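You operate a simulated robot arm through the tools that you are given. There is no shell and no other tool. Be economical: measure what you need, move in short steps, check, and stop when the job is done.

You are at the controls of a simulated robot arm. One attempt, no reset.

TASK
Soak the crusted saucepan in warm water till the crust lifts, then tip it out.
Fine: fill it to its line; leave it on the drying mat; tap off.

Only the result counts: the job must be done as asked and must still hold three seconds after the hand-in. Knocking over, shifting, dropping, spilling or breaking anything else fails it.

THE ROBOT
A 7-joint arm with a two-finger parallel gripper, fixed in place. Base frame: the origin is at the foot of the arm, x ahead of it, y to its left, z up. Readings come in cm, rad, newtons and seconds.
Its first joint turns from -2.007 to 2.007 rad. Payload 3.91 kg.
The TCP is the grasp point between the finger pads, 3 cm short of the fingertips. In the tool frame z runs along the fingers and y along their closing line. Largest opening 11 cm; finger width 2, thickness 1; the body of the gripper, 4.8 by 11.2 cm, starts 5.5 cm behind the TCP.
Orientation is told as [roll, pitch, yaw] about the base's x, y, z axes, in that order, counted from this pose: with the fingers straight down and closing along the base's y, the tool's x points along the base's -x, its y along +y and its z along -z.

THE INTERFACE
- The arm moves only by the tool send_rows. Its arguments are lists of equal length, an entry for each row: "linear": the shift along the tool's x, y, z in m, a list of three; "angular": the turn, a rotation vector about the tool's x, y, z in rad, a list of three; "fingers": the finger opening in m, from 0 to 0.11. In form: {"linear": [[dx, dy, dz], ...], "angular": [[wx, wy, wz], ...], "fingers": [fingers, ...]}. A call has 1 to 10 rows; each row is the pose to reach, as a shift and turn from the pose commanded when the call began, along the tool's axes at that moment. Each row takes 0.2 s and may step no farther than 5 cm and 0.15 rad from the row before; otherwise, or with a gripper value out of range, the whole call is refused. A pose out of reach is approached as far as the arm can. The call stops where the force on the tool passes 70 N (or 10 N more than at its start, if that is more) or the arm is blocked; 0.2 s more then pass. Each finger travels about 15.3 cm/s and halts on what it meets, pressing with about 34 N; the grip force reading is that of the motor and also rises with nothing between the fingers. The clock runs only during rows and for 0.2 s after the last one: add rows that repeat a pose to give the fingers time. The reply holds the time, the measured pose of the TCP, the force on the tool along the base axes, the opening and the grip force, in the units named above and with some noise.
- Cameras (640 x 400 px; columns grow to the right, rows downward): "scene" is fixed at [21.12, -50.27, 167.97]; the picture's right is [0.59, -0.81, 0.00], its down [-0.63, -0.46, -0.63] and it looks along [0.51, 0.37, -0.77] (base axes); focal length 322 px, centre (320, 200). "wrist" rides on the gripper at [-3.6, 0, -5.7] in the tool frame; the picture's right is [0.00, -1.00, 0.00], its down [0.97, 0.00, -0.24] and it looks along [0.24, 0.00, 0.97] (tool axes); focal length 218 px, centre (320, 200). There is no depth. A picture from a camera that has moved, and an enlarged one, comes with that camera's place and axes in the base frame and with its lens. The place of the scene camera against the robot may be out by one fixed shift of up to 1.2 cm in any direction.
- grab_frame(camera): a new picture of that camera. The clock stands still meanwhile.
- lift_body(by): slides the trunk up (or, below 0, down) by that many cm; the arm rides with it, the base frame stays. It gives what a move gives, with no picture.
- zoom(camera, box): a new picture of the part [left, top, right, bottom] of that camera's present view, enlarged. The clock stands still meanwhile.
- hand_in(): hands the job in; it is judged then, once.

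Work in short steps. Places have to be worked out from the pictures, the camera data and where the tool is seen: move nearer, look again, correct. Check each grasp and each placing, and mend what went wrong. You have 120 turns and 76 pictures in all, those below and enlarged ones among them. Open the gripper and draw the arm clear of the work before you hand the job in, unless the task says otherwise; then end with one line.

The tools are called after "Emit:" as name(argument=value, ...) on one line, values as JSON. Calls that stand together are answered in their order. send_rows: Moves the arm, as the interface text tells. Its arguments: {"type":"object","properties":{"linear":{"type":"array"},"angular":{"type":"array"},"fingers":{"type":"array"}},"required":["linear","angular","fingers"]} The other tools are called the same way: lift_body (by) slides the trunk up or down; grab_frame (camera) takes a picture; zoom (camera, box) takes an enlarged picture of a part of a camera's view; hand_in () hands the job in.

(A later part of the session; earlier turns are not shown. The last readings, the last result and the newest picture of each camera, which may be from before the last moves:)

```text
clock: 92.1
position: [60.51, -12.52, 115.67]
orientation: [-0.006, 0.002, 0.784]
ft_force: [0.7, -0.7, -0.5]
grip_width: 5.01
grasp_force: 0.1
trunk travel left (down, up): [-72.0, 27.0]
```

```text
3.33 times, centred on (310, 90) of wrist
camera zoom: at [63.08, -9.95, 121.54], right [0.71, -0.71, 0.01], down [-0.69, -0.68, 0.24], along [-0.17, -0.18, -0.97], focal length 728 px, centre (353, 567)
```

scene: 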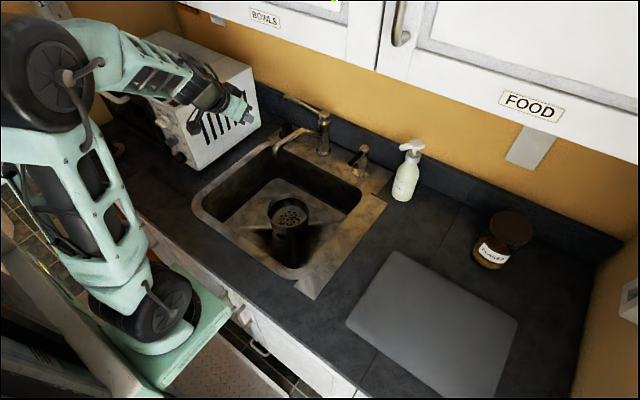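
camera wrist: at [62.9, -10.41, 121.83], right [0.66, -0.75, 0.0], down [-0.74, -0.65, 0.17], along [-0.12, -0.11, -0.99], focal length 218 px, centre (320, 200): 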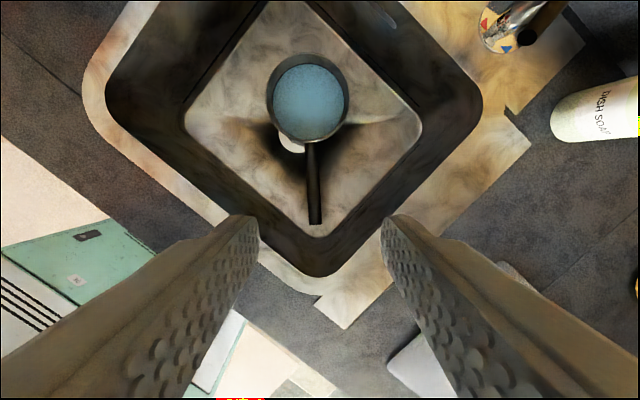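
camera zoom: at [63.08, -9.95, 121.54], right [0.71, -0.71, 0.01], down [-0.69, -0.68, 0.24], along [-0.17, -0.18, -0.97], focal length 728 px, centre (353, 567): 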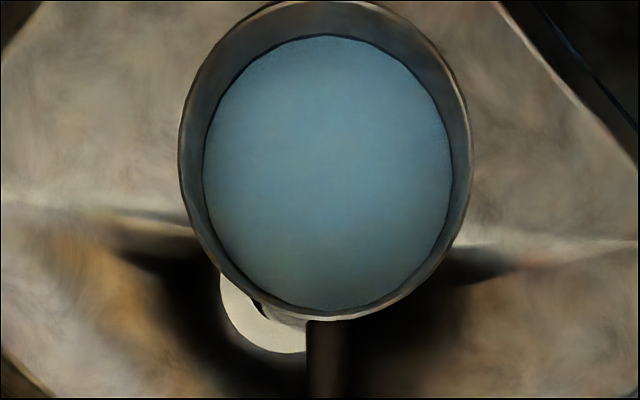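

No visible change after about 26 s. I'll keep soaking.

Emit:
send_rows(linear=[[0, 0, 0], [0, 0, 0], [0, 0, 0], [0, 0, 0], [0, 0, 0], [0, 0, 0], [0, 0, 0], [0, 0, 0], [0, 0, 0], [0, 0, 0]], angular=[[0, 0, 0], [0, 0, 0], [0, 0, 0], [0, 0, 0], [0, 0, 0], [0, 0, 0], [0, 0, 0], [0, 0, 0], [0, 0, 0], [0, 0, 0]], fingers=[0.05, 0.05, 0.05, 0.05, 0.05, 0.05, 0.05, 0.05, 0.05, 0.05])

Emit:
send_rows(linear=[[0, 0, 0], [0, 0, 0], [0, 0, 0], [0, 0, 0], [0, 0, 0], [0, 0, 0], [0, 0, 0], [0, 0, 0], [0, 0, 0], [0, 0, 0]], angular=[[0, 0, 0], [0, 0, 0], [0, 0, 0], [0, 0, 0], [0, 0, 0], [0, 0, 0], [0, 0, 0], [0, 0, 0], [0, 0, 0], [0, 0, 0]], fingers=[0.05, 0.05, 0.05, 0.05, 0.05, 0.05, 0.05, 0.05, 0.05, 0.05])

Emit:
send_rows(linear=[[0, 0, 0], [0, 0, 0], [0, 0, 0], [0, 0, 0], [0, 0, 0], [0, 0, 0], [0, 0, 0], [0, 0, 0], [0, 0, 0], [0, 0, 0]], angular=[[0, 0, 0], [0, 0, 0], [0, 0, 0], [0, 0, 0], [0, 0, 0], [0, 0, 0], [0, 0, 0], [0, 0, 0], [0, 0, 0], [0, 0, 0]], fingers=[0.05, 0.05, 0.05, 0.05, 0.05, 0.05, 0.05, 0.05, 0.05, 0.05])

Emit:
send_rows(linear=[[0, 0, 0], [0, 0, 0], [0, 0, 0], [0, 0, 0], [0, 0, 0], [0, 0, 0], [0, 0, 0], [0, 0, 0], [0, 0, 0], [0, 0, 0]], angular=[[0, 0, 0], [0, 0, 0], [0, 0, 0], [0, 0, 0], [0, 0, 0], [0, 0, 0], [0, 0, 0], [0, 0, 0], [0, 0, 0], [0, 0, 0]], fingers=[0.05, 0.05, 0.05, 0.05, 0.05, 0.05, 0.05, 0.05, 0.05, 0.05])

Emit:
send_rows(linear=[[0, 0, 0], [0, 0, 0], [0, 0, 0], [0, 0, 0], [0, 0, 0], [0, 0, 0], [0, 0, 0], [0, 0, 0], [0, 0, 0], [0, 0, 0]], angular=[[0, 0, 0], [0, 0, 0], [0, 0, 0], [0, 0, 0], [0, 0, 0], [0, 0, 0], [0, 0, 0], [0, 0, 0], [0, 0, 0], [0, 0, 0]], fingers=[0.05, 0.05, 0.05, 0.05, 0.05, 0.05, 0.05, 0.05, 0.05, 0.05])

Emit:
send_rows(linear=[[0, 0, 0], [0, 0, 0], [0, 0, 0], [0, 0, 0], [0, 0, 0], [0, 0, 0], [0, 0, 0], [0, 0, 0], [0, 0, 0], [0, 0, 0]], angular=[[0, 0, 0], [0, 0, 0], [0, 0, 0], [0, 0, 0], [0, 0, 0], [0, 0, 0], [0, 0, 0], [0, 0, 0], [0, 0, 0], [0, 0, 0]], fingers=[0.05, 0.05, 0.05, 0.05, 0.05, 0.05, 0.05, 0.05, 0.05, 0.05])

Emit:
zoom(camera="wrist", box=[240, 30, 380, 150])

```text
clock: 94.3
position: [60.6, -12.49, 115.72]
orientation: [-0.005, 0.004, 0.783]
ft_force: [-0.5, 0.0, 0.5]
grip_width: 5.0
grasp_force: 0.1
trunk travel left (down, up): [-72.0, 27.0]
```

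```text
clock: 96.5
position: [60.53, -12.36, 115.77]
orientation: [-0.006, 0.002, 0.782]
ft_force: [-0.6, 0.0, -0.4]
grip_width: 5.01
grasp_force: 0.0
trunk travel left (down, up): [-72.0, 27.0]
```

```text
clock: 98.7
position: [60.67, -12.49, 115.79]
orientation: [-0.006, 0.005, 0.785]
ft_force: [0.2, 0.4, 0.1]
grip_width: 5.0
grasp_force: 0.1
trunk travel left (down, up): [-72.0, 27.0]
```

```text
clock: 100.9
position: [60.43, -12.5, 115.78]
orientation: [-0.005, 0.003, 0.784]
ft_force: [0.2, 0.6, 0.0]
grip_width: 5.02
grasp_force: 0.1
trunk travel left (down, up): [-72.0, 27.0]
```

```text
clock: 103.1
position: [60.66, -12.39, 115.74]
orientation: [-0.006, 0.004, 0.783]
ft_force: [0.4, 0.3, -0.1]
grip_width: 5.0
grasp_force: 0.1
trunk travel left (down, up): [-72.0, 27.0]
```

```text
clock: 105.3
position: [60.49, -12.52, 115.73]
orientation: [-0.004, 0.004, 0.783]
ft_force: [-0.3, -0.3, -0.2]
grip_width: 5.02
grasp_force: 0.2
trunk travel left (down, up): [-72.0, 27.0]
```

```text
3.33 times, centred on (310, 90) of wrist
camera zoom: at [63.08, -9.95, 121.54], right [0.71, -0.71, 0.01], down [-0.69, -0.68, 0.24], along [-0.17, -0.18, -0.97], focal length 728 px, centre (353, 567)
```

zoom: 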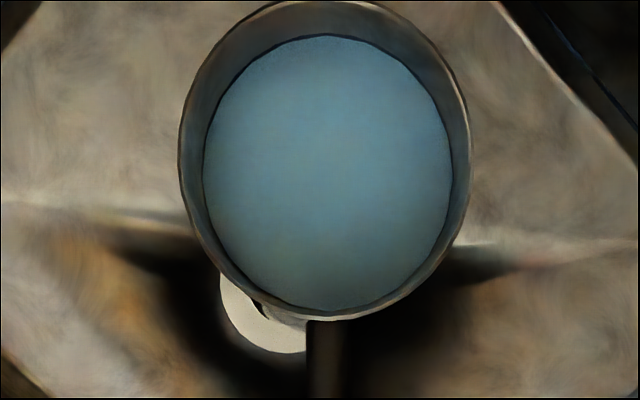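

Still nothing on the surface at 39 s. I'll go on soaking.

Emit:
send_rows(linear=[[0, 0, 0], [0, 0, 0], [0, 0, 0], [0, 0, 0], [0, 0, 0], [0, 0, 0], [0, 0, 0], [0, 0, 0], [0, 0, 0], [0, 0, 0]], angular=[[0, 0, 0], [0, 0, 0], [0, 0, 0], [0, 0, 0], [0, 0, 0], [0, 0, 0], [0, 0, 0], [0, 0, 0], [0, 0, 0], [0, 0, 0]], fingers=[0.05, 0.05, 0.05, 0.05, 0.05, 0.05, 0.05, 0.05, 0.05, 0.05])

Emit:
send_rows(linear=[[0, 0, 0], [0, 0, 0], [0, 0, 0], [0, 0, 0], [0, 0, 0], [0, 0, 0], [0, 0, 0], [0, 0, 0], [0, 0, 0], [0, 0, 0]], angular=[[0, 0, 0], [0, 0, 0], [0, 0, 0], [0, 0, 0], [0, 0, 0], [0, 0, 0], [0, 0, 0], [0, 0, 0], [0, 0, 0], [0, 0, 0]], fingers=[0.05, 0.05, 0.05, 0.05, 0.05, 0.05, 0.05, 0.05, 0.05, 0.05])

Emit:
send_rows(linear=[[0, 0, 0], [0, 0, 0], [0, 0, 0], [0, 0, 0], [0, 0, 0], [0, 0, 0], [0, 0, 0], [0, 0, 0], [0, 0, 0], [0, 0, 0]], angular=[[0, 0, 0], [0, 0, 0], [0, 0, 0], [0, 0, 0], [0, 0, 0], [0, 0, 0], [0, 0, 0], [0, 0, 0], [0, 0, 0], [0, 0, 0]], fingers=[0.05, 0.05, 0.05, 0.05, 0.05, 0.05, 0.05, 0.05, 0.05, 0.05])

Emit:
send_rows(linear=[[0, 0, 0], [0, 0, 0], [0, 0, 0], [0, 0, 0], [0, 0, 0], [0, 0, 0], [0, 0, 0], [0, 0, 0], [0, 0, 0], [0, 0, 0]], angular=[[0, 0, 0], [0, 0, 0], [0, 0, 0], [0, 0, 0], [0, 0, 0], [0, 0, 0], [0, 0, 0], [0, 0, 0], [0, 0, 0], [0, 0, 0]], fingers=[0.05, 0.05, 0.05, 0.05, 0.05, 0.05, 0.05, 0.05, 0.05, 0.05])

Emit:
send_rows(linear=[[0, 0, 0], [0, 0, 0], [0, 0, 0], [0, 0, 0], [0, 0, 0], [0, 0, 0], [0, 0, 0], [0, 0, 0], [0, 0, 0], [0, 0, 0]], angular=[[0, 0, 0], [0, 0, 0], [0, 0, 0], [0, 0, 0], [0, 0, 0], [0, 0, 0], [0, 0, 0], [0, 0, 0], [0, 0, 0], [0, 0, 0]], fingers=[0.05, 0.05, 0.05, 0.05, 0.05, 0.05, 0.05, 0.05, 0.05, 0.05])

Emit:
send_rows(linear=[[0, 0, 0], [0, 0, 0], [0, 0, 0], [0, 0, 0], [0, 0, 0], [0, 0, 0], [0, 0, 0], [0, 0, 0], [0, 0, 0], [0, 0, 0]], angular=[[0, 0, 0], [0, 0, 0], [0, 0, 0], [0, 0, 0], [0, 0, 0], [0, 0, 0], [0, 0, 0], [0, 0, 0], [0, 0, 0], [0, 0, 0]], fingers=[0.05, 0.05, 0.05, 0.05, 0.05, 0.05, 0.05, 0.05, 0.05, 0.05])

Emit:
send_rows(linear=[[0, 0, 0], [0, 0, 0], [0, 0, 0], [0, 0, 0], [0, 0, 0], [0, 0, 0], [0, 0, 0], [0, 0, 0], [0, 0, 0], [0, 0, 0]], angular=[[0, 0, 0], [0, 0, 0], [0, 0, 0], [0, 0, 0], [0, 0, 0], [0, 0, 0], [0, 0, 0], [0, 0, 0], [0, 0, 0], [0, 0, 0]], fingers=[0.05, 0.05, 0.05, 0.05, 0.05, 0.05, 0.05, 0.05, 0.05, 0.05])

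Emit:
send_rows(linear=[[0, 0, 0], [0, 0, 0], [0, 0, 0], [0, 0, 0], [0, 0, 0], [0, 0, 0], [0, 0, 0], [0, 0, 0], [0, 0, 0], [0, 0, 0]], angular=[[0, 0, 0], [0, 0, 0], [0, 0, 0], [0, 0, 0], [0, 0, 0], [0, 0, 0], [0, 0, 0], [0, 0, 0], [0, 0, 0], [0, 0, 0]], fingers=[0.05, 0.05, 0.05, 0.05, 0.05, 0.05, 0.05, 0.05, 0.05, 0.05])

Emit:
zoom(camera="wrist", box=[240, 30, 380, 150])

```text
clock: 107.5
position: [60.43, -12.47, 115.72]
orientation: [-0.005, 0.003, 0.784]
ft_force: [-0.3, -1.0, 0.4]
grip_width: 5.02
grasp_force: 0.1
trunk travel left (down, up): [-72.0, 27.0]
```

```text
clock: 109.7
position: [60.55, -12.43, 115.59]
orientation: [-0.006, 0.002, 0.785]
ft_force: [0.1, 0.1, 1.1]
grip_width: 5.01
grasp_force: 0.1
trunk travel left (down, up): [-72.0, 27.0]
```

```text
clock: 111.9
position: [60.59, -12.42, 115.67]
orientation: [-0.006, 0.004, 0.784]
ft_force: [0.2, 0.0, 0.3]
grip_width: 4.99
grasp_force: 0.1
trunk travel left (down, up): [-72.0, 27.0]
```

```text
clock: 114.1
position: [60.49, -12.55, 115.81]
orientation: [-0.007, 0.003, 0.784]
ft_force: [-0.4, 0.4, 0.1]
grip_width: 5.0
grasp_force: 0.0
trunk travel left (down, up): [-72.0, 27.0]
```

```text
clock: 116.3
position: [60.4, -12.47, 115.64]
orientation: [-0.005, 0.002, 0.782]
ft_force: [0.0, 0.1, 0.3]
grip_width: 5.02
grasp_force: 0.1
trunk travel left (down, up): [-72.0, 27.0]
```

```text
clock: 118.5
position: [60.52, -12.56, 115.67]
orientation: [-0.005, 0.003, 0.786]
ft_force: [0.0, 0.0, 0.7]
grip_width: 5.02
grasp_force: 0.1
trunk travel left (down, up): [-72.0, 27.0]
```

```text
clock: 120.7
position: [60.59, -12.54, 115.82]
orientation: [-0.005, 0.003, 0.785]
ft_force: [0.2, 0.8, 0.5]
grip_width: 5.02
grasp_force: 0.1
trunk travel left (down, up): [-72.0, 27.0]
```

```text
clock: 122.9
position: [60.59, -12.45, 115.74]
orientation: [-0.006, 0.004, 0.783]
ft_force: [0.1, -0.5, -0.4]
grip_width: 5.01
grasp_force: 0.0
trunk travel left (down, up): [-72.0, 27.0]
```

```text
3.33 times, centred on (310, 90) of wrist
camera zoom: at [63.08, -9.95, 121.54], right [0.71, -0.71, 0.01], down [-0.69, -0.68, 0.24], along [-0.17, -0.18, -0.97], focal length 728 px, centre (353, 567)
```

zoom: 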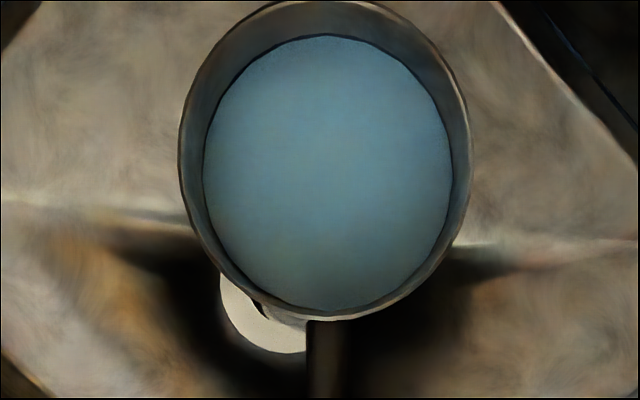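

The opaque water may hide the lifted crust. I'll soak another stretch for margin and look once more.

Emit:
send_rows(linear=[[0, 0, 0], [0, 0, 0], [0, 0, 0], [0, 0, 0], [0, 0, 0], [0, 0, 0], [0, 0, 0], [0, 0, 0], [0, 0, 0], [0, 0, 0]], angular=[[0, 0, 0], [0, 0, 0], [0, 0, 0], [0, 0, 0], [0, 0, 0], [0, 0, 0], [0, 0, 0], [0, 0, 0], [0, 0, 0], [0, 0, 0]], fingers=[0.05, 0.05, 0.05, 0.05, 0.05, 0.05, 0.05, 0.05, 0.05, 0.05])

Emit:
send_rows(linear=[[0, 0, 0], [0, 0, 0], [0, 0, 0], [0, 0, 0], [0, 0, 0], [0, 0, 0], [0, 0, 0], [0, 0, 0], [0, 0, 0], [0, 0, 0]], angular=[[0, 0, 0], [0, 0, 0], [0, 0, 0], [0, 0, 0], [0, 0, 0], [0, 0, 0], [0, 0, 0], [0, 0, 0], [0, 0, 0], [0, 0, 0]], fingers=[0.05, 0.05, 0.05, 0.05, 0.05, 0.05, 0.05, 0.05, 0.05, 0.05])

Emit:
send_rows(linear=[[0, 0, 0], [0, 0, 0], [0, 0, 0], [0, 0, 0], [0, 0, 0], [0, 0, 0], [0, 0, 0], [0, 0, 0], [0, 0, 0], [0, 0, 0]], angular=[[0, 0, 0], [0, 0, 0], [0, 0, 0], [0, 0, 0], [0, 0, 0], [0, 0, 0], [0, 0, 0], [0, 0, 0], [0, 0, 0], [0, 0, 0]], fingers=[0.05, 0.05, 0.05, 0.05, 0.05, 0.05, 0.05, 0.05, 0.05, 0.05])

Emit:
send_rows(linear=[[0, 0, 0], [0, 0, 0], [0, 0, 0], [0, 0, 0], [0, 0, 0], [0, 0, 0], [0, 0, 0], [0, 0, 0], [0, 0, 0], [0, 0, 0]], angular=[[0, 0, 0], [0, 0, 0], [0, 0, 0], [0, 0, 0], [0, 0, 0], [0, 0, 0], [0, 0, 0], [0, 0, 0], [0, 0, 0], [0, 0, 0]], fingers=[0.05, 0.05, 0.05, 0.05, 0.05, 0.05, 0.05, 0.05, 0.05, 0.05])

Emit:
send_rows(linear=[[0, 0, 0], [0, 0, 0], [0, 0, 0], [0, 0, 0], [0, 0, 0], [0, 0, 0], [0, 0, 0], [0, 0, 0], [0, 0, 0], [0, 0, 0]], angular=[[0, 0, 0], [0, 0, 0], [0, 0, 0], [0, 0, 0], [0, 0, 0], [0, 0, 0], [0, 0, 0], [0, 0, 0], [0, 0, 0], [0, 0, 0]], fingers=[0.05, 0.05, 0.05, 0.05, 0.05, 0.05, 0.05, 0.05, 0.05, 0.05])

Emit:
send_rows(linear=[[0, 0, 0], [0, 0, 0], [0, 0, 0], [0, 0, 0], [0, 0, 0], [0, 0, 0], [0, 0, 0], [0, 0, 0], [0, 0, 0], [0, 0, 0]], angular=[[0, 0, 0], [0, 0, 0], [0, 0, 0], [0, 0, 0], [0, 0, 0], [0, 0, 0], [0, 0, 0], [0, 0, 0], [0, 0, 0], [0, 0, 0]], fingers=[0.05, 0.05, 0.05, 0.05, 0.05, 0.05, 0.05, 0.05, 0.05, 0.05])

Emit:
send_rows(linear=[[0, 0, 0], [0, 0, 0], [0, 0, 0], [0, 0, 0], [0, 0, 0], [0, 0, 0], [0, 0, 0], [0, 0, 0], [0, 0, 0], [0, 0, 0]], angular=[[0, 0, 0], [0, 0, 0], [0, 0, 0], [0, 0, 0], [0, 0, 0], [0, 0, 0], [0, 0, 0], [0, 0, 0], [0, 0, 0], [0, 0, 0]], fingers=[0.05, 0.05, 0.05, 0.05, 0.05, 0.05, 0.05, 0.05, 0.05, 0.05])

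Emit:
send_rows(linear=[[0, 0, 0], [0, 0, 0], [0, 0, 0], [0, 0, 0], [0, 0, 0], [0, 0, 0], [0, 0, 0], [0, 0, 0], [0, 0, 0], [0, 0, 0]], angular=[[0, 0, 0], [0, 0, 0], [0, 0, 0], [0, 0, 0], [0, 0, 0], [0, 0, 0], [0, 0, 0], [0, 0, 0], [0, 0, 0], [0, 0, 0]], fingers=[0.05, 0.05, 0.05, 0.05, 0.05, 0.05, 0.05, 0.05, 0.05, 0.05])

Emit:
send_rows(linear=[[0, 0, 0], [0, 0, 0], [0, 0, 0], [0, 0, 0], [0, 0, 0], [0, 0, 0], [0, 0, 0], [0, 0, 0], [0, 0, 0], [0, 0, 0]], angular=[[0, 0, 0], [0, 0, 0], [0, 0, 0], [0, 0, 0], [0, 0, 0], [0, 0, 0], [0, 0, 0], [0, 0, 0], [0, 0, 0], [0, 0, 0]], fingers=[0.05, 0.05, 0.05, 0.05, 0.05, 0.05, 0.05, 0.05, 0.05, 0.05])

Emit:
send_rows(linear=[[0, 0, 0], [0, 0, 0], [0, 0, 0], [0, 0, 0], [0, 0, 0], [0, 0, 0], [0, 0, 0], [0, 0, 0], [0, 0, 0], [0, 0, 0]], angular=[[0, 0, 0], [0, 0, 0], [0, 0, 0], [0, 0, 0], [0, 0, 0], [0, 0, 0], [0, 0, 0], [0, 0, 0], [0, 0, 0], [0, 0, 0]], fingers=[0.05, 0.05, 0.05, 0.05, 0.05, 0.05, 0.05, 0.05, 0.05, 0.05])

Emit:
zoom(camera="wrist", box=[240, 30, 380, 150])

```text
clock: 125.1
position: [60.5, -12.44, 115.68]
orientation: [-0.004, 0.004, 0.784]
ft_force: [0.1, -0.2, 0.0]
grip_width: 5.02
grasp_force: 0.0
trunk travel left (down, up): [-72.0, 27.0]
```

```text
clock: 127.3
position: [60.44, -12.5, 115.74]
orientation: [-0.007, 0.004, 0.781]
ft_force: [0.2, -0.3, -0.2]
grip_width: 5.03
grasp_force: 0.0
trunk travel left (down, up): [-72.0, 27.0]
```

```text
clock: 129.5
position: [60.44, -12.46, 115.66]
orientation: [-0.006, 0.003, 0.783]
ft_force: [-0.4, 0.2, -0.2]
grip_width: 5.01
grasp_force: 0.1
trunk travel left (down, up): [-72.0, 27.0]
```

```text
clock: 131.7
position: [60.46, -12.49, 115.65]
orientation: [-0.005, 0.003, 0.784]
ft_force: [1.4, 0.4, 0.0]
grip_width: 5.02
grasp_force: 0.1
trunk travel left (down, up): [-72.0, 27.0]
```

```text
clock: 133.9
position: [60.55, -12.46, 115.79]
orientation: [-0.004, 0.004, 0.784]
ft_force: [0.7, 0.6, 1.4]
grip_width: 5.03
grasp_force: 0.0
trunk travel left (down, up): [-72.0, 27.0]
```

```text
clock: 136.1
position: [60.42, -12.58, 115.72]
orientation: [-0.006, 0.004, 0.783]
ft_force: [0.6, 0.1, -0.1]
grip_width: 5.01
grasp_force: 0.0
trunk travel left (down, up): [-72.0, 27.0]
```

```text
clock: 138.3
position: [60.56, -12.38, 115.75]
orientation: [-0.005, 0.003, 0.784]
ft_force: [0.5, -0.2, 0.3]
grip_width: 5.02
grasp_force: 0.0
trunk travel left (down, up): [-72.0, 27.0]
```

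```text
clock: 140.5
position: [60.49, -12.47, 115.75]
orientation: [-0.007, 0.004, 0.785]
ft_force: [0.3, -0.4, 0.7]
grip_width: 5.02
grasp_force: 0.1
trunk travel left (down, up): [-72.0, 27.0]
```

```text
clock: 142.7
position: [60.59, -12.62, 115.71]
orientation: [-0.006, 0.006, 0.784]
ft_force: [-0.7, 0.1, 0.3]
grip_width: 5.01
grasp_force: 0.0
trunk travel left (down, up): [-72.0, 27.0]
```

```text
clock: 144.9
position: [60.46, -12.49, 115.69]
orientation: [-0.007, 0.003, 0.783]
ft_force: [0.6, 0.2, 0.6]
grip_width: 5.01
grasp_force: 0.1
trunk travel left (down, up): [-72.0, 27.0]
```

```text
3.33 times, centred on (310, 90) of wrist
camera zoom: at [63.08, -9.95, 121.54], right [0.71, -0.71, 0.01], down [-0.69, -0.68, 0.24], along [-0.17, -0.18, -0.97], focal length 728 px, centre (353, 567)
```

zoom: 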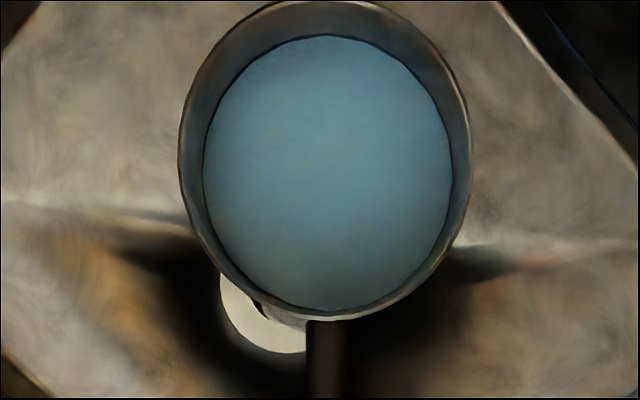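

No floating crust yet at 79 s. Tipping too early would waste the soak, so I'll wait a further stretch.

Emit:
send_rows(linear=[[0, 0, 0], [0, 0, 0], [0, 0, 0], [0, 0, 0], [0, 0, 0], [0, 0, 0], [0, 0, 0], [0, 0, 0], [0, 0, 0], [0, 0, 0]], angular=[[0, 0, 0], [0, 0, 0], [0, 0, 0], [0, 0, 0], [0, 0, 0], [0, 0, 0], [0, 0, 0], [0, 0, 0], [0, 0, 0], [0, 0, 0]], fingers=[0.05, 0.05, 0.05, 0.05, 0.05, 0.05, 0.05, 0.05, 0.05, 0.05])

Emit:
send_rows(linear=[[0, 0, 0], [0, 0, 0], [0, 0, 0], [0, 0, 0], [0, 0, 0], [0, 0, 0], [0, 0, 0], [0, 0, 0], [0, 0, 0], [0, 0, 0]], angular=[[0, 0, 0], [0, 0, 0], [0, 0, 0], [0, 0, 0], [0, 0, 0], [0, 0, 0], [0, 0, 0], [0, 0, 0], [0, 0, 0], [0, 0, 0]], fingers=[0.05, 0.05, 0.05, 0.05, 0.05, 0.05, 0.05, 0.05, 0.05, 0.05])

Emit:
send_rows(linear=[[0, 0, 0], [0, 0, 0], [0, 0, 0], [0, 0, 0], [0, 0, 0], [0, 0, 0], [0, 0, 0], [0, 0, 0], [0, 0, 0], [0, 0, 0]], angular=[[0, 0, 0], [0, 0, 0], [0, 0, 0], [0, 0, 0], [0, 0, 0], [0, 0, 0], [0, 0, 0], [0, 0, 0], [0, 0, 0], [0, 0, 0]], fingers=[0.05, 0.05, 0.05, 0.05, 0.05, 0.05, 0.05, 0.05, 0.05, 0.05])

Emit:
send_rows(linear=[[0, 0, 0], [0, 0, 0], [0, 0, 0], [0, 0, 0], [0, 0, 0], [0, 0, 0], [0, 0, 0], [0, 0, 0], [0, 0, 0], [0, 0, 0]], angular=[[0, 0, 0], [0, 0, 0], [0, 0, 0], [0, 0, 0], [0, 0, 0], [0, 0, 0], [0, 0, 0], [0, 0, 0], [0, 0, 0], [0, 0, 0]], fingers=[0.05, 0.05, 0.05, 0.05, 0.05, 0.05, 0.05, 0.05, 0.05, 0.05])

Emit:
send_rows(linear=[[0, 0, 0], [0, 0, 0], [0, 0, 0], [0, 0, 0], [0, 0, 0], [0, 0, 0], [0, 0, 0], [0, 0, 0], [0, 0, 0], [0, 0, 0]], angular=[[0, 0, 0], [0, 0, 0], [0, 0, 0], [0, 0, 0], [0, 0, 0], [0, 0, 0], [0, 0, 0], [0, 0, 0], [0, 0, 0], [0, 0, 0]], fingers=[0.05, 0.05, 0.05, 0.05, 0.05, 0.05, 0.05, 0.05, 0.05, 0.05])

Emit:
send_rows(linear=[[0, 0, 0], [0, 0, 0], [0, 0, 0], [0, 0, 0], [0, 0, 0], [0, 0, 0], [0, 0, 0], [0, 0, 0], [0, 0, 0], [0, 0, 0]], angular=[[0, 0, 0], [0, 0, 0], [0, 0, 0], [0, 0, 0], [0, 0, 0], [0, 0, 0], [0, 0, 0], [0, 0, 0], [0, 0, 0], [0, 0, 0]], fingers=[0.05, 0.05, 0.05, 0.05, 0.05, 0.05, 0.05, 0.05, 0.05, 0.05])

Emit:
send_rows(linear=[[0, 0, 0], [0, 0, 0], [0, 0, 0], [0, 0, 0], [0, 0, 0], [0, 0, 0], [0, 0, 0], [0, 0, 0], [0, 0, 0], [0, 0, 0]], angular=[[0, 0, 0], [0, 0, 0], [0, 0, 0], [0, 0, 0], [0, 0, 0], [0, 0, 0], [0, 0, 0], [0, 0, 0], [0, 0, 0], [0, 0, 0]], fingers=[0.05, 0.05, 0.05, 0.05, 0.05, 0.05, 0.05, 0.05, 0.05, 0.05])

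Emit:
send_rows(linear=[[0, 0, 0], [0, 0, 0], [0, 0, 0], [0, 0, 0], [0, 0, 0], [0, 0, 0], [0, 0, 0], [0, 0, 0], [0, 0, 0], [0, 0, 0]], angular=[[0, 0, 0], [0, 0, 0], [0, 0, 0], [0, 0, 0], [0, 0, 0], [0, 0, 0], [0, 0, 0], [0, 0, 0], [0, 0, 0], [0, 0, 0]], fingers=[0.05, 0.05, 0.05, 0.05, 0.05, 0.05, 0.05, 0.05, 0.05, 0.05])

Emit:
send_rows(linear=[[0, 0, 0], [0, 0, 0], [0, 0, 0], [0, 0, 0], [0, 0, 0], [0, 0, 0], [0, 0, 0], [0, 0, 0], [0, 0, 0], [0, 0, 0]], angular=[[0, 0, 0], [0, 0, 0], [0, 0, 0], [0, 0, 0], [0, 0, 0], [0, 0, 0], [0, 0, 0], [0, 0, 0], [0, 0, 0], [0, 0, 0]], fingers=[0.05, 0.05, 0.05, 0.05, 0.05, 0.05, 0.05, 0.05, 0.05, 0.05])

Emit:
send_rows(linear=[[0, 0, 0], [0, 0, 0], [0, 0, 0], [0, 0, 0], [0, 0, 0], [0, 0, 0], [0, 0, 0], [0, 0, 0], [0, 0, 0], [0, 0, 0]], angular=[[0, 0, 0], [0, 0, 0], [0, 0, 0], [0, 0, 0], [0, 0, 0], [0, 0, 0], [0, 0, 0], [0, 0, 0], [0, 0, 0], [0, 0, 0]], fingers=[0.05, 0.05, 0.05, 0.05, 0.05, 0.05, 0.05, 0.05, 0.05, 0.05])

Emit:
zoom(camera="wrist", box=[240, 30, 380, 150])

```text
clock: 147.1
position: [60.49, -12.46, 115.69]
orientation: [-0.006, 0.004, 0.784]
ft_force: [-0.5, 0.1, -1.1]
grip_width: 4.97
grasp_force: 0.0
trunk travel left (down, up): [-72.0, 27.0]
```

```text
clock: 149.3
position: [60.46, -12.47, 115.62]
orientation: [-0.005, 0.005, 0.783]
ft_force: [-0.1, -0.1, 0.3]
grip_width: 5.01
grasp_force: 0.2
trunk travel left (down, up): [-72.0, 27.0]
```

```text
clock: 151.5
position: [60.35, -12.4, 115.73]
orientation: [-0.004, 0.005, 0.783]
ft_force: [-0.1, 0.1, -0.4]
grip_width: 5.01
grasp_force: 0.0
trunk travel left (down, up): [-72.0, 27.0]
```

```text
clock: 153.7
position: [60.49, -12.46, 115.75]
orientation: [-0.005, 0.003, 0.785]
ft_force: [-0.2, 0.5, 0.1]
grip_width: 4.99
grasp_force: 0.0
trunk travel left (down, up): [-72.0, 27.0]
```

```text
clock: 155.9
position: [60.47, -12.49, 115.69]
orientation: [-0.006, 0.002, 0.786]
ft_force: [-0.2, 0.6, -0.2]
grip_width: 5.02
grasp_force: 0.0
trunk travel left (down, up): [-72.0, 27.0]
```

```text
clock: 158.1
position: [60.45, -12.42, 115.63]
orientation: [-0.005, 0.005, 0.783]
ft_force: [-0.2, 0.4, 0.2]
grip_width: 5.02
grasp_force: 0.0
trunk travel left (down, up): [-72.0, 27.0]
```

```text
clock: 160.3
position: [60.5, -12.54, 115.66]
orientation: [-0.006, 0.003, 0.784]
ft_force: [-0.4, 1.2, 0.5]
grip_width: 5.01
grasp_force: 0.1
trunk travel left (down, up): [-72.0, 27.0]
```

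```text
clock: 162.5
position: [60.48, -12.43, 115.7]
orientation: [-0.004, 0.004, 0.784]
ft_force: [0.0, 0.0, 0.3]
grip_width: 4.98
grasp_force: 0.0
trunk travel left (down, up): [-72.0, 27.0]
```

```text
clock: 164.7
position: [60.45, -12.49, 115.77]
orientation: [-0.005, 0.003, 0.785]
ft_force: [-0.1, -0.7, -0.1]
grip_width: 5.02
grasp_force: 0.1
trunk travel left (down, up): [-72.0, 27.0]
```

```text
clock: 166.9
position: [60.48, -12.61, 115.69]
orientation: [-0.004, 0.004, 0.785]
ft_force: [0.6, 0.1, 0.6]
grip_width: 5.01
grasp_force: 0.1
trunk travel left (down, up): [-72.0, 27.0]
```

```text
3.33 times, centred on (310, 90) of wrist
camera zoom: at [63.08, -9.95, 121.54], right [0.71, -0.71, 0.01], down [-0.69, -0.68, 0.24], along [-0.17, -0.18, -0.97], focal length 728 px, centre (353, 567)
```

zoom: 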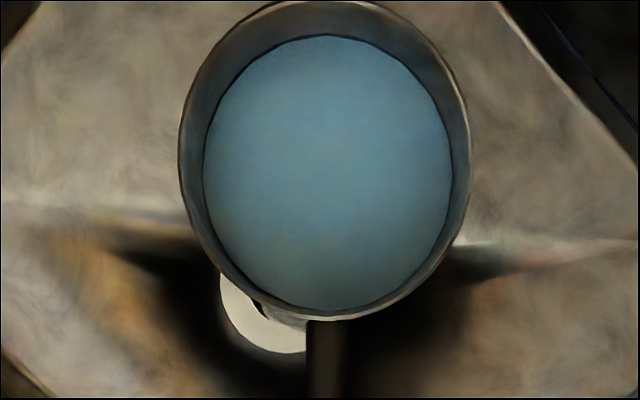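

At about 100 s of warm soak I'll check by pouring. The fill timing is known, so I can repeat if needed. I'll descend to the recorded handle grip and close.

Emit:
send_rows(linear=[[-0.005, 0.002, 0.045], [-0.01, 0.004, 0.09], [-0.015, 0.006, 0.135], [-0.02, 0.008, 0.18], [-0.028, 0.01, 0.225], [-0.035, 0.011, 0.27], [-0.035, 0.011, 0.315], [-0.035, 0.011, 0.35], [-0.035, 0.011, 0.375], [-0.035, 0.011, 0.375]], angular=[[0, 0, 0], [0, 0, 0], [0, 0, 0], [0, 0, 0], [0, 0, 0], [0, 0, 0], [0, 0, 0], [0, 0, 0], [0, 0, 0], [0, 0, 0]], fingers=[0.055, 0.055, 0.055, 0.055, 0.055, 0.055, 0.055, 0.055, 0.055, 0.055])

Emit:
send_rows(linear=[[0, 0, 0], [0, 0, 0], [0, 0, 0], [0, 0, 0], [0, 0, -0.005], [0, 0, -0.01], [0, 0, -0.015], [0, 0, -0.02], [0, 0, -0.02]], angular=[[0, 0, 0], [0, 0, 0], [0, 0, 0], [0, 0, 0], [0, 0, 0], [0, 0, 0], [0, 0, 0], [0, 0, 0], [0, 0, 0]], fingers=[0, 0, 0, 0, 0, 0, 0, 0, 0])

```text
clock: 169.1
position: [62.32, -9.49, 78.14]
orientation: [-0.004, 0.003, 0.781]
ft_force: [0.2, 1.1, 0.1]
grip_width: 5.51
grasp_force: 0.0
trunk travel left (down, up): [-72.0, 27.0]
```

```text
clock: 171.1
position: [62.43, -9.42, 80.11]
orientation: [-0.005, 0.004, 0.784]
ft_force: [-0.5, 1.3, -12.2]
grip_width: 2.5
grasp_force: 33.7
trunk travel left (down, up): [-72.0, 27.0]
```

It holds, with 12.2 N on the tool (about 0.5 kg of water). I'll carry it gently out and up, then over to the tipping spot right of the spout.

Emit:
send_rows(linear=[[0.01, 0.003, -0.015], [0.022, 0.007, -0.035], [0.035, 0.012, -0.06], [0.05, 0.017, -0.085], [0.065, 0.022, -0.11], [0.08, 0.027, -0.135], [0.092, 0.031, -0.16], [0.102, 0.034, -0.18], [0.108, 0.035, -0.195], [0.108, 0.035, -0.198]], angular=[[0, 0, 0], [0, 0, 0], [0, 0, 0], [0, 0, 0], [0, 0, 0], [0, 0, 0], [0, 0, 0], [0, 0, 0], [0, 0, 0], [0, 0, 0]], fingers=[0, 0, 0, 0, 0, 0, 0, 0, 0, 0])

Emit:
send_rows(linear=[[-0.006, -0.015, 0], [-0.014, -0.034, 0], [-0.023, -0.055, 0], [-0.032, -0.076, 0], [-0.041, -0.097, 0], [-0.049, -0.117, 0], [-0.055, -0.131, 0], [-0.055, -0.131, 0]], angular=[[0, 0, 0], [0, 0, 0], [0, 0, 0], [0, 0, 0], [0, 0, 0], [0, 0, 0], [0, 0, 0], [0, 0, 0]], fingers=[0, 0, 0, 0, 0, 0, 0, 0])

```text
clock: 173.3
position: [52.12, -14.46, 100.05]
orientation: [-0.005, 0.002, 0.783]
ft_force: [0.0, -0.1, -12.4]
grip_width: 2.47
grasp_force: 34.4
trunk travel left (down, up): [-72.0, 27.0]
```

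```text
clock: 175.1
position: [65.26, -19.89, 100.13]
orientation: [-0.004, 0.003, 0.783]
ft_force: [-0.6, -0.4, -12.8]
grip_width: 2.47
grasp_force: 33.9
trunk travel left (down, up): [-72.0, 27.0]
```

No water lost. Now I'll tip it at the same spot used before.

Emit:
send_rows(linear=[[0, 0, 0], [0, 0, 0], [0, 0, 0], [0, 0, 0], [0, 0, 0], [0, 0, 0], [0, 0, 0], [0, 0, 0], [0, 0, 0], [0, 0, 0]], angular=[[0.1, 0, 0], [0.2, 0, 0], [0.3, 0, 0], [0.4, 0, 0], [0.52, 0, 0], [0.65, 0, 0], [0.78, 0, 0], [0.92, 0, 0], [1.06, 0, 0], [1.2, 0, 0]], fingers=[0, 0, 0, 0, 0, 0, 0, 0, 0, 0])

Emit:
send_rows(linear=[[0, 0, 0], [0, 0, 0], [0, 0, 0], [0, 0, 0], [0, 0, 0], [0, 0, 0], [0, 0, 0], [0, 0, 0]], angular=[[0.13, 0, 0], [0.26, 0, 0], [0.39, 0, 0], [0.5, 0, 0], [0.6, 0, 0], [0.6, 0, 0], [0.6, 0, 0], [0.6, 0, 0]], fingers=[0, 0, 0, 0, 0, 0, 0, 0])

Emit:
grab_frame(camera="wrist")

```text
clock: 177.3
position: [65.25, -19.95, 100.1]
orientation: [-1.208, 0.002, 0.784]
ft_force: [0.9, 0.1, -8.7]
grip_width: 2.48
grasp_force: 34.2
trunk travel left (down, up): [-72.0, 27.0]
```

```text
clock: 179.1
position: [65.35, -19.9, 100.12]
orientation: [-1.807, 0.001, 0.785]
ft_force: [-5.4, 0.4, -9.2]
grip_width: 3.01
grasp_force: 34.0
trunk travel left (down, up): [-72.0, 27.0]
```

```text
6 pictures are left
camera wrist: at [63.91, -13.44, 98.87], right [-0.16, 0.17, 0.97], down [-0.85, -0.52, -0.05], along [0.5, -0.84, 0.23], focal length 218 px, centre (320, 200)
```

wrist: 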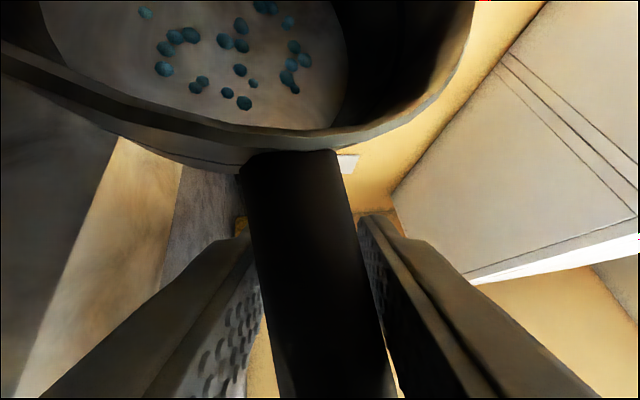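

The water is out and the brown crust is gone; some bluish drops remain on the bottom. The handle sags a bit in the grip (3.0 cm), so I'll ease back to about 90°, let it drip, and look closer.

Emit:
send_rows(linear=[[0, 0, 0], [0, 0, 0], [0, 0, 0], [0, 0, 0], [0, 0, 0], [0, 0, 0]], angular=[[-0.1, 0, 0], [-0.2, 0, 0], [-0.3, 0, 0], [-0.3, 0, 0], [-0.3, 0, 0], [-0.3, 0, 0]], fingers=[0, 0, 0, 0, 0, 0])

Emit:
zoom(camera="wrist", box=[0, 0, 480, 200])

```text
clock: 180.5
position: [65.29, -19.76, 100.04]
orientation: [-1.505, 0.004, 0.783]
ft_force: [0.7, -1.0, -7.4]
grip_width: 2.7
grasp_force: 33.6
trunk travel left (down, up): [-72.0, 27.0]
```

```text
1.33 times, centred on (240, 100) of wrist
camera zoom: at [63.83, -13.34, 100.56], right [0.05, -0.04, 1.0], down [-0.86, -0.52, 0.02], along [0.51, -0.86, -0.06], focal length 291 px, centre (427, 333)
```

zoom: 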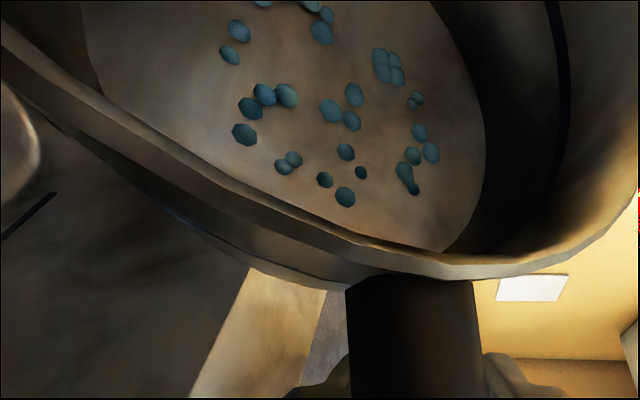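

The dark crust is gone; what remains looks like rounded water drops. I'll tip a bit past 90° once more, hold to drain, then turn upright.

Emit:
send_rows(linear=[[0, 0, 0], [0, 0, 0], [0, 0, 0], [0, 0, 0], [0, 0, 0], [0, 0, 0], [0, 0, 0], [0, 0, 0], [0, 0, 0], [0, 0, 0]], angular=[[0.1, 0, 0], [0.2, 0, 0], [0.25, 0, 0], [0.25, 0, 0], [0.25, 0, 0], [0.25, 0, 0], [0.25, 0, 0], [0.25, 0, 0], [0.25, 0, 0], [0.25, 0, 0]], fingers=[0, 0, 0, 0, 0, 0, 0, 0, 0, 0])

Emit:
send_rows(linear=[[0, 0, 0], [0, 0, 0], [0, 0, 0], [0, 0, 0], [0, 0, 0], [0, 0, 0], [0, 0, 0], [0, 0, 0], [0, 0, 0], [0, 0, 0]], angular=[[-0.15, 0, 0], [-0.3, 0, 0], [-0.45, 0, 0], [-0.6, 0, 0], [-0.75, 0, 0], [-0.9, 0, 0], [-1.05, 0, 0], [-1.2, 0, 0], [-1.35, 0, 0], [-1.5, 0, 0]], fingers=[0, 0, 0, 0, 0, 0, 0, 0, 0, 0])

Emit:
send_rows(linear=[[0, 0, 0], [0, 0, 0], [0, 0, 0]], angular=[[-0.13, 0, 0], [-0.255, 0, 0], [-0.255, 0, 0]], fingers=[0, 0, 0])

Emit:
grab_frame(camera="scene")

```text
clock: 182.7
position: [65.14, -19.8, 100.07]
orientation: [-1.756, 0.001, 0.784]
ft_force: [-8.0, 1.1, -9.5]
grip_width: 2.77
grasp_force: 33.1
trunk travel left (down, up): [-72.0, 27.0]
```

```text
clock: 184.9
position: [65.27, -19.78, 100.0]
orientation: [-0.257, 0.004, 0.786]
ft_force: [-0.3, 1.4, -8.3]
grip_width: 2.45
grasp_force: 33.6
trunk travel left (down, up): [-72.0, 27.0]
```

```text
clock: 185.7
position: [65.21, -19.91, 100.17]
orientation: [0.001, 0.003, 0.784]
ft_force: [0.7, -0.1, -7.9]
grip_width: 2.43
grasp_force: 34.1
trunk travel left (down, up): [-72.0, 27.0]
```

```text
4 pictures are left
```

scene: 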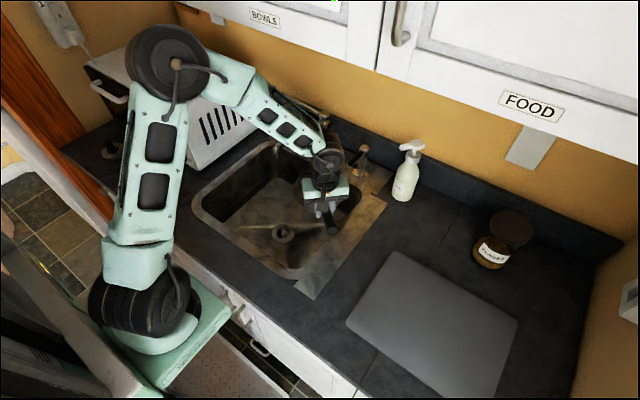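

The pan is upright and empty (about 7.5 N). The drying mat spans roughly x 47–71, y -40…-73. I'll back away from the mixer, swing the pan to the right, and move over the mat.

Emit:
send_rows(linear=[[0.02, 0.007, -0.006], [0.04, 0.014, -0.012], [0.06, 0.021, -0.018], [0.08, 0.028, -0.024], [0.1, 0.037, -0.03], [0.113, 0.042, -0.03], [0.113, 0.042, -0.03], [0.113, 0.042, -0.03], [0.113, 0.042, -0.03], [0.113, 0.042, -0.03]], angular=[[0, 0, 0.149], [0, 0, 0.298], [0, 0, 0.447], [0, 0, 0.596], [0, 0, 0.745], [0, 0, 0.894], [0, 0, 1.043], [0, 0, 1.192], [0, 0, 1.341], [0, 0, 1.49]], fingers=[0, 0, 0, 0, 0, 0, 0, 0, 0, 0])

Emit:
send_rows(linear=[[-0.02, -0.027, 0], [-0.04, -0.054, 0], [-0.06, -0.081, 0], [-0.08, -0.108, 0], [-0.1, -0.135, 0], [-0.118, -0.162, 0], [-0.118, -0.162, 0]], angular=[[0, 0, 0], [0, 0, 0], [0, 0, 0], [0, 0, 0], [0, 0, 0], [0, 0, 0], [0, 0, 0]], fingers=[0, 0, 0, 0, 0, 0, 0])

Emit:
grab_frame(camera="scene")

```text
clock: 187.9
position: [54.3, -24.74, 103.1]
orientation: [-0.005, -0.001, -0.708]
ft_force: [0.2, -0.3, -8.0]
grip_width: 2.46
grasp_force: 34.4
trunk travel left (down, up): [-72.0, 27.0]
```

```text
clock: 189.5
position: [52.78, -44.88, 103.16]
orientation: [-0.002, 0.0, -0.706]
ft_force: [-0.3, -0.2, -8.6]
grip_width: 2.43
grasp_force: 34.4
trunk travel left (down, up): [-72.0, 27.0]
```

```text
3 pictures are left
```

scene: 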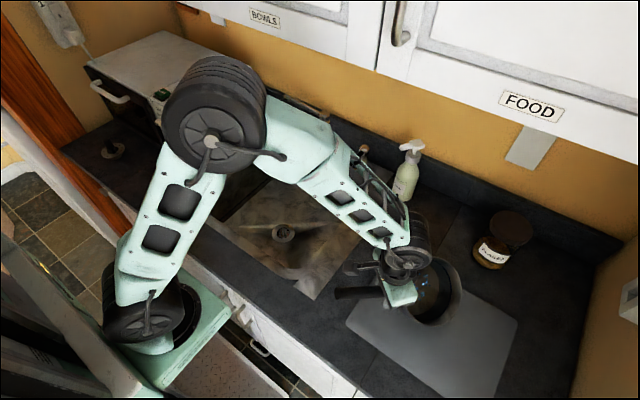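

The pan centre is at about (57, -54), well inside the mat. I'll lower it and feel for contact.

Emit:
send_rows(linear=[[0, 0, 0.02], [0, 0, 0.04], [0, 0, 0.06], [0, 0, 0.075], [0, 0, 0.08], [0, 0, 0.084], [0, 0, 0.088]], angular=[[0, 0, 0], [0, 0, 0], [0, 0, 0], [0, 0, 0], [0, 0, 0], [0, 0, 0], [0, 0, 0]], fingers=[0, 0, 0, 0, 0, 0, 0])

Emit:
send_rows(linear=[[0, 0, 0.003], [0, 0, 0.006]], angular=[[0, 0, 0], [0, 0, 0]], fingers=[0, 0])

```text
clock: 191.0
position: [52.73, -44.86, 95.32]
orientation: [-0.001, -0.008, -0.708]
ft_force: [-13.8, 14.6, 44.2]
grip_width: 2.42
grasp_force: 34.3
trunk travel left (down, up): [-72.0, 27.0]
stopped in row 7: the force on the tool passed its limit (the readings are from after the stop); the commanded pose is now the measured one
```

```text
clock: 191.5
position: [52.75, -45.03, 95.32]
orientation: [-0.001, -0.009, -0.709]
ft_force: [-14.2, 15.4, 43.7]
grip_width: 2.44
grasp_force: 34.1
trunk travel left (down, up): [-72.0, 27.0]
stopped in row 2: the force on the tool passed its limit (the readings are from after the stop); the commanded pose is now the measured one
```

There's contact at z 95.3. I'll relieve the pressing force, then open slowly so that the pan settles flat.

Emit:
send_rows(linear=[[0, 0, -0.003], [0, 0, -0.004], [0, 0, -0.004], [0, 0, -0.004], [0, 0, -0.004]], angular=[[0, 0, 0], [0, 0, 0], [0, 0, 0], [0, 0, 0], [0, 0, 0]], fingers=[0, 0, 0, 0, 0])

Emit:
zoom(camera="scene", box=[320, 230, 530, 390])

```text
clock: 192.7
position: [53.1, -45.14, 95.28]
orientation: [-0.002, -0.008, -0.705]
ft_force: [-0.7, -0.3, -6.0]
grip_width: 2.44
grasp_force: 34.2
trunk travel left (down, up): [-72.0, 27.0]
```

```text
2.50 times, centred on (425, 310) of scene
camera zoom: at [21.12, -50.27, 167.97], right [0.59, -0.81, 0.0], down [-0.63, -0.46, -0.63], along [0.51, 0.37, -0.77], focal length 806 px, centre (58, -75)
```

zoom: 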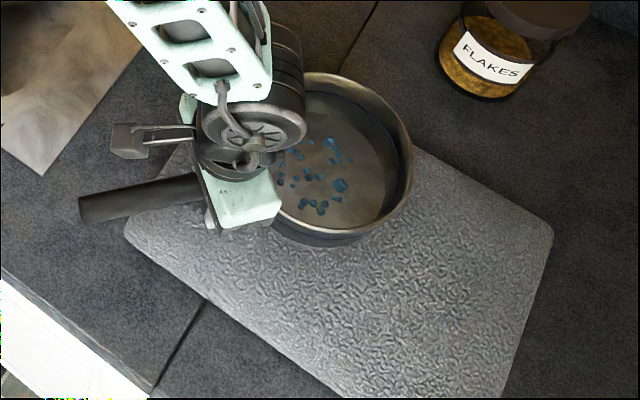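

The pan sits on the mat, but bluish bits remain in it and it reads about 1 N heavier than when it was empty, so it hasn't been emptied fully. The side force earlier suggests it also brushed something. I'll take it back over the sink, farther from the mixer and higher, and tip it well past 90°.

Emit:
send_rows(linear=[[0, 0, -0.03], [0, 0, -0.06], [0, 0, -0.09], [0.025, 0.035, -0.1], [0.05, 0.065, -0.1], [0.075, 0.1, -0.1], [0.1, 0.13, -0.1], [0.12, 0.162, -0.1], [0.12, 0.162, -0.1]], angular=[[0, 0, 0], [0, 0, 0], [0, 0, 0], [0, 0, 0], [0, 0, 0], [0, 0, 0], [0, 0, 0], [0, 0, 0], [0, 0, 0]], fingers=[0, 0, 0, 0, 0, 0, 0, 0, 0])

Emit:
send_rows(linear=[[0, 0, 0], [0, 0, 0], [0, 0, 0], [0, 0, 0], [0, 0, 0], [-0.01, 0.01, -0.01], [-0.025, 0.025, -0.02], [-0.04, 0.04, -0.025], [-0.06, 0.06, -0.025], [-0.075, 0.075, -0.025]], angular=[[0, 0, -0.149], [0, 0, -0.298], [0, 0, -0.447], [0, 0, -0.596], [0, 0, -0.745], [0, 0, -0.894], [0, 0, -1.043], [0, 0, -1.192], [0, 0, -1.341], [0, 0, -1.49]], fingers=[0, 0, 0, 0, 0, 0, 0, 0, 0, 0])

```text
clock: 194.7
position: [54.32, -24.86, 105.11]
orientation: [-0.002, -0.009, -0.709]
ft_force: [-0.3, -0.3, -7.3]
grip_width: 2.44
grasp_force: 33.9
trunk travel left (down, up): [-72.0, 27.0]
```

```text
clock: 196.9
position: [64.87, -24.0, 107.77]
orientation: [-0.01, 0.003, 0.785]
ft_force: [-0.1, 0.4, -7.3]
grip_width: 2.45
grasp_force: 33.9
trunk travel left (down, up): [-72.0, 27.0]
```

It reads steadily. I'll shift a little farther from the mixer and tip well over, to about 130°, holding there.

Emit:
send_rows(linear=[[0.01, 0.024, 0], [0.01, 0.024, 0], [0.01, 0.024, 0], [0.01, 0.024, 0], [0.01, 0.024, 0], [0.01, 0.024, 0], [0.01, 0.024, 0], [0.01, 0.024, 0], [0.01, 0.024, 0], [0.01, 0.024, 0]], angular=[[0.0, 0, 0], [0.14, 0, 0], [0.28, 0, 0], [0.42, 0, 0], [0.56, 0, 0], [0.7, 0, 0], [0.84, 0, 0], [0.98, 0, 0], [1.12, 0, 0], [1.26, 0, 0]], fingers=[0, 0, 0, 0, 0, 0, 0, 0, 0, 0])

Emit:
send_rows(linear=[[0, 0, 0], [0, 0, 0], [0, 0, 0], [0, 0, 0], [0, 0, 0], [0, 0, 0], [0, 0, 0], [0, 0, 0], [0, 0, 0], [0, 0, 0]], angular=[[0.14, 0, 0], [0.28, 0, 0], [0.42, 0, 0], [0.56, 0, 0], [0.7, 0, 0], [0.84, 0, 0], [0.98, 0, 0], [1.0, 0, 0], [1.0, 0, 0], [1.0, 0, 0]], fingers=[0, 0, 0, 0, 0, 0, 0, 0, 0, 0])

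```text
clock: 199.1
position: [63.75, -22.72, 107.72]
orientation: [-1.269, 0.002, 0.781]
ft_force: [-1.0, 0.5, -7.3]
grip_width: 2.47
grasp_force: 34.1
out of reach, approached as far as the arm can: row 9, 10
trunk travel left (down, up): [-72.0, 27.0]
```

```text
clock: 201.3
position: [63.85, -22.86, 107.75]
orientation: [-2.268, 0.0, 0.782]
ft_force: [-0.6, -0.6, -7.2]
grip_width: 2.46
grasp_force: 33.8
trunk travel left (down, up): [-72.0, 27.0]
```

It's tipped to 130° with no contact. I'll look inside now.

Emit:
grab_frame(camera="wrist")

```text
1 pictures are left
camera wrist: at [63.38, -17.26, 104.17], right [-0.45, 0.46, 0.77], down [-0.82, -0.55, -0.15], along [0.35, -0.7, 0.62], focal length 218 px, centre (320, 200)
```

wrist: 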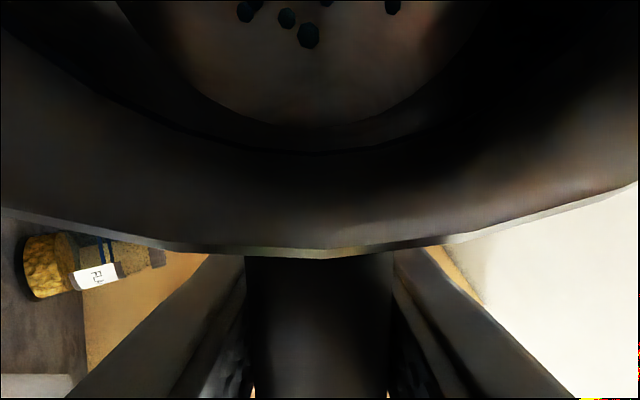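

The bits haven't moved even at 130°: they are clinging residue, no longer the dark crust, and all the water is out. I'll turn upright and head back to the mat.

Emit:
send_rows(linear=[[0, 0, 0], [0, 0, 0], [0, 0, 0], [0, 0, 0], [0, 0, 0], [0, 0, 0], [0, 0, 0], [0, 0, 0], [0, 0, 0], [0, 0, 0]], angular=[[-0.14, 0, 0], [-0.28, 0, 0], [-0.42, 0, 0], [-0.56, 0, 0], [-0.7, 0, 0], [-0.84, 0, 0], [-0.98, 0, 0], [-1.12, 0, 0], [-1.26, 0, 0], [-1.4, 0, 0]], fingers=[0, 0, 0, 0, 0, 0, 0, 0, 0, 0])

Emit:
send_rows(linear=[[0, 0, 0], [0, 0, 0], [0, 0, 0], [0, 0, 0], [0, 0, 0], [0, 0, 0], [0, 0, 0], [0, 0, 0]], angular=[[-0.14, 0, 0], [-0.28, 0, 0], [-0.42, 0, 0], [-0.56, 0, 0], [-0.7, 0, 0], [-0.8, 0, 0], [-0.868, 0, 0], [-0.868, 0, 0]], fingers=[0, 0, 0, 0, 0, 0, 0, 0])

```text
clock: 203.5
position: [63.9, -22.79, 107.78]
orientation: [-0.868, 0.001, 0.785]
ft_force: [0.2, -0.7, -7.5]
grip_width: 2.49
grasp_force: 34.3
trunk travel left (down, up): [-72.0, 27.0]
```

```text
clock: 205.3
position: [63.9, -22.8, 107.67]
orientation: [0.002, 0.0, 0.781]
ft_force: [0.5, -0.1, -7.1]
grip_width: 2.49
grasp_force: 33.4
trunk travel left (down, up): [-72.0, 27.0]
```

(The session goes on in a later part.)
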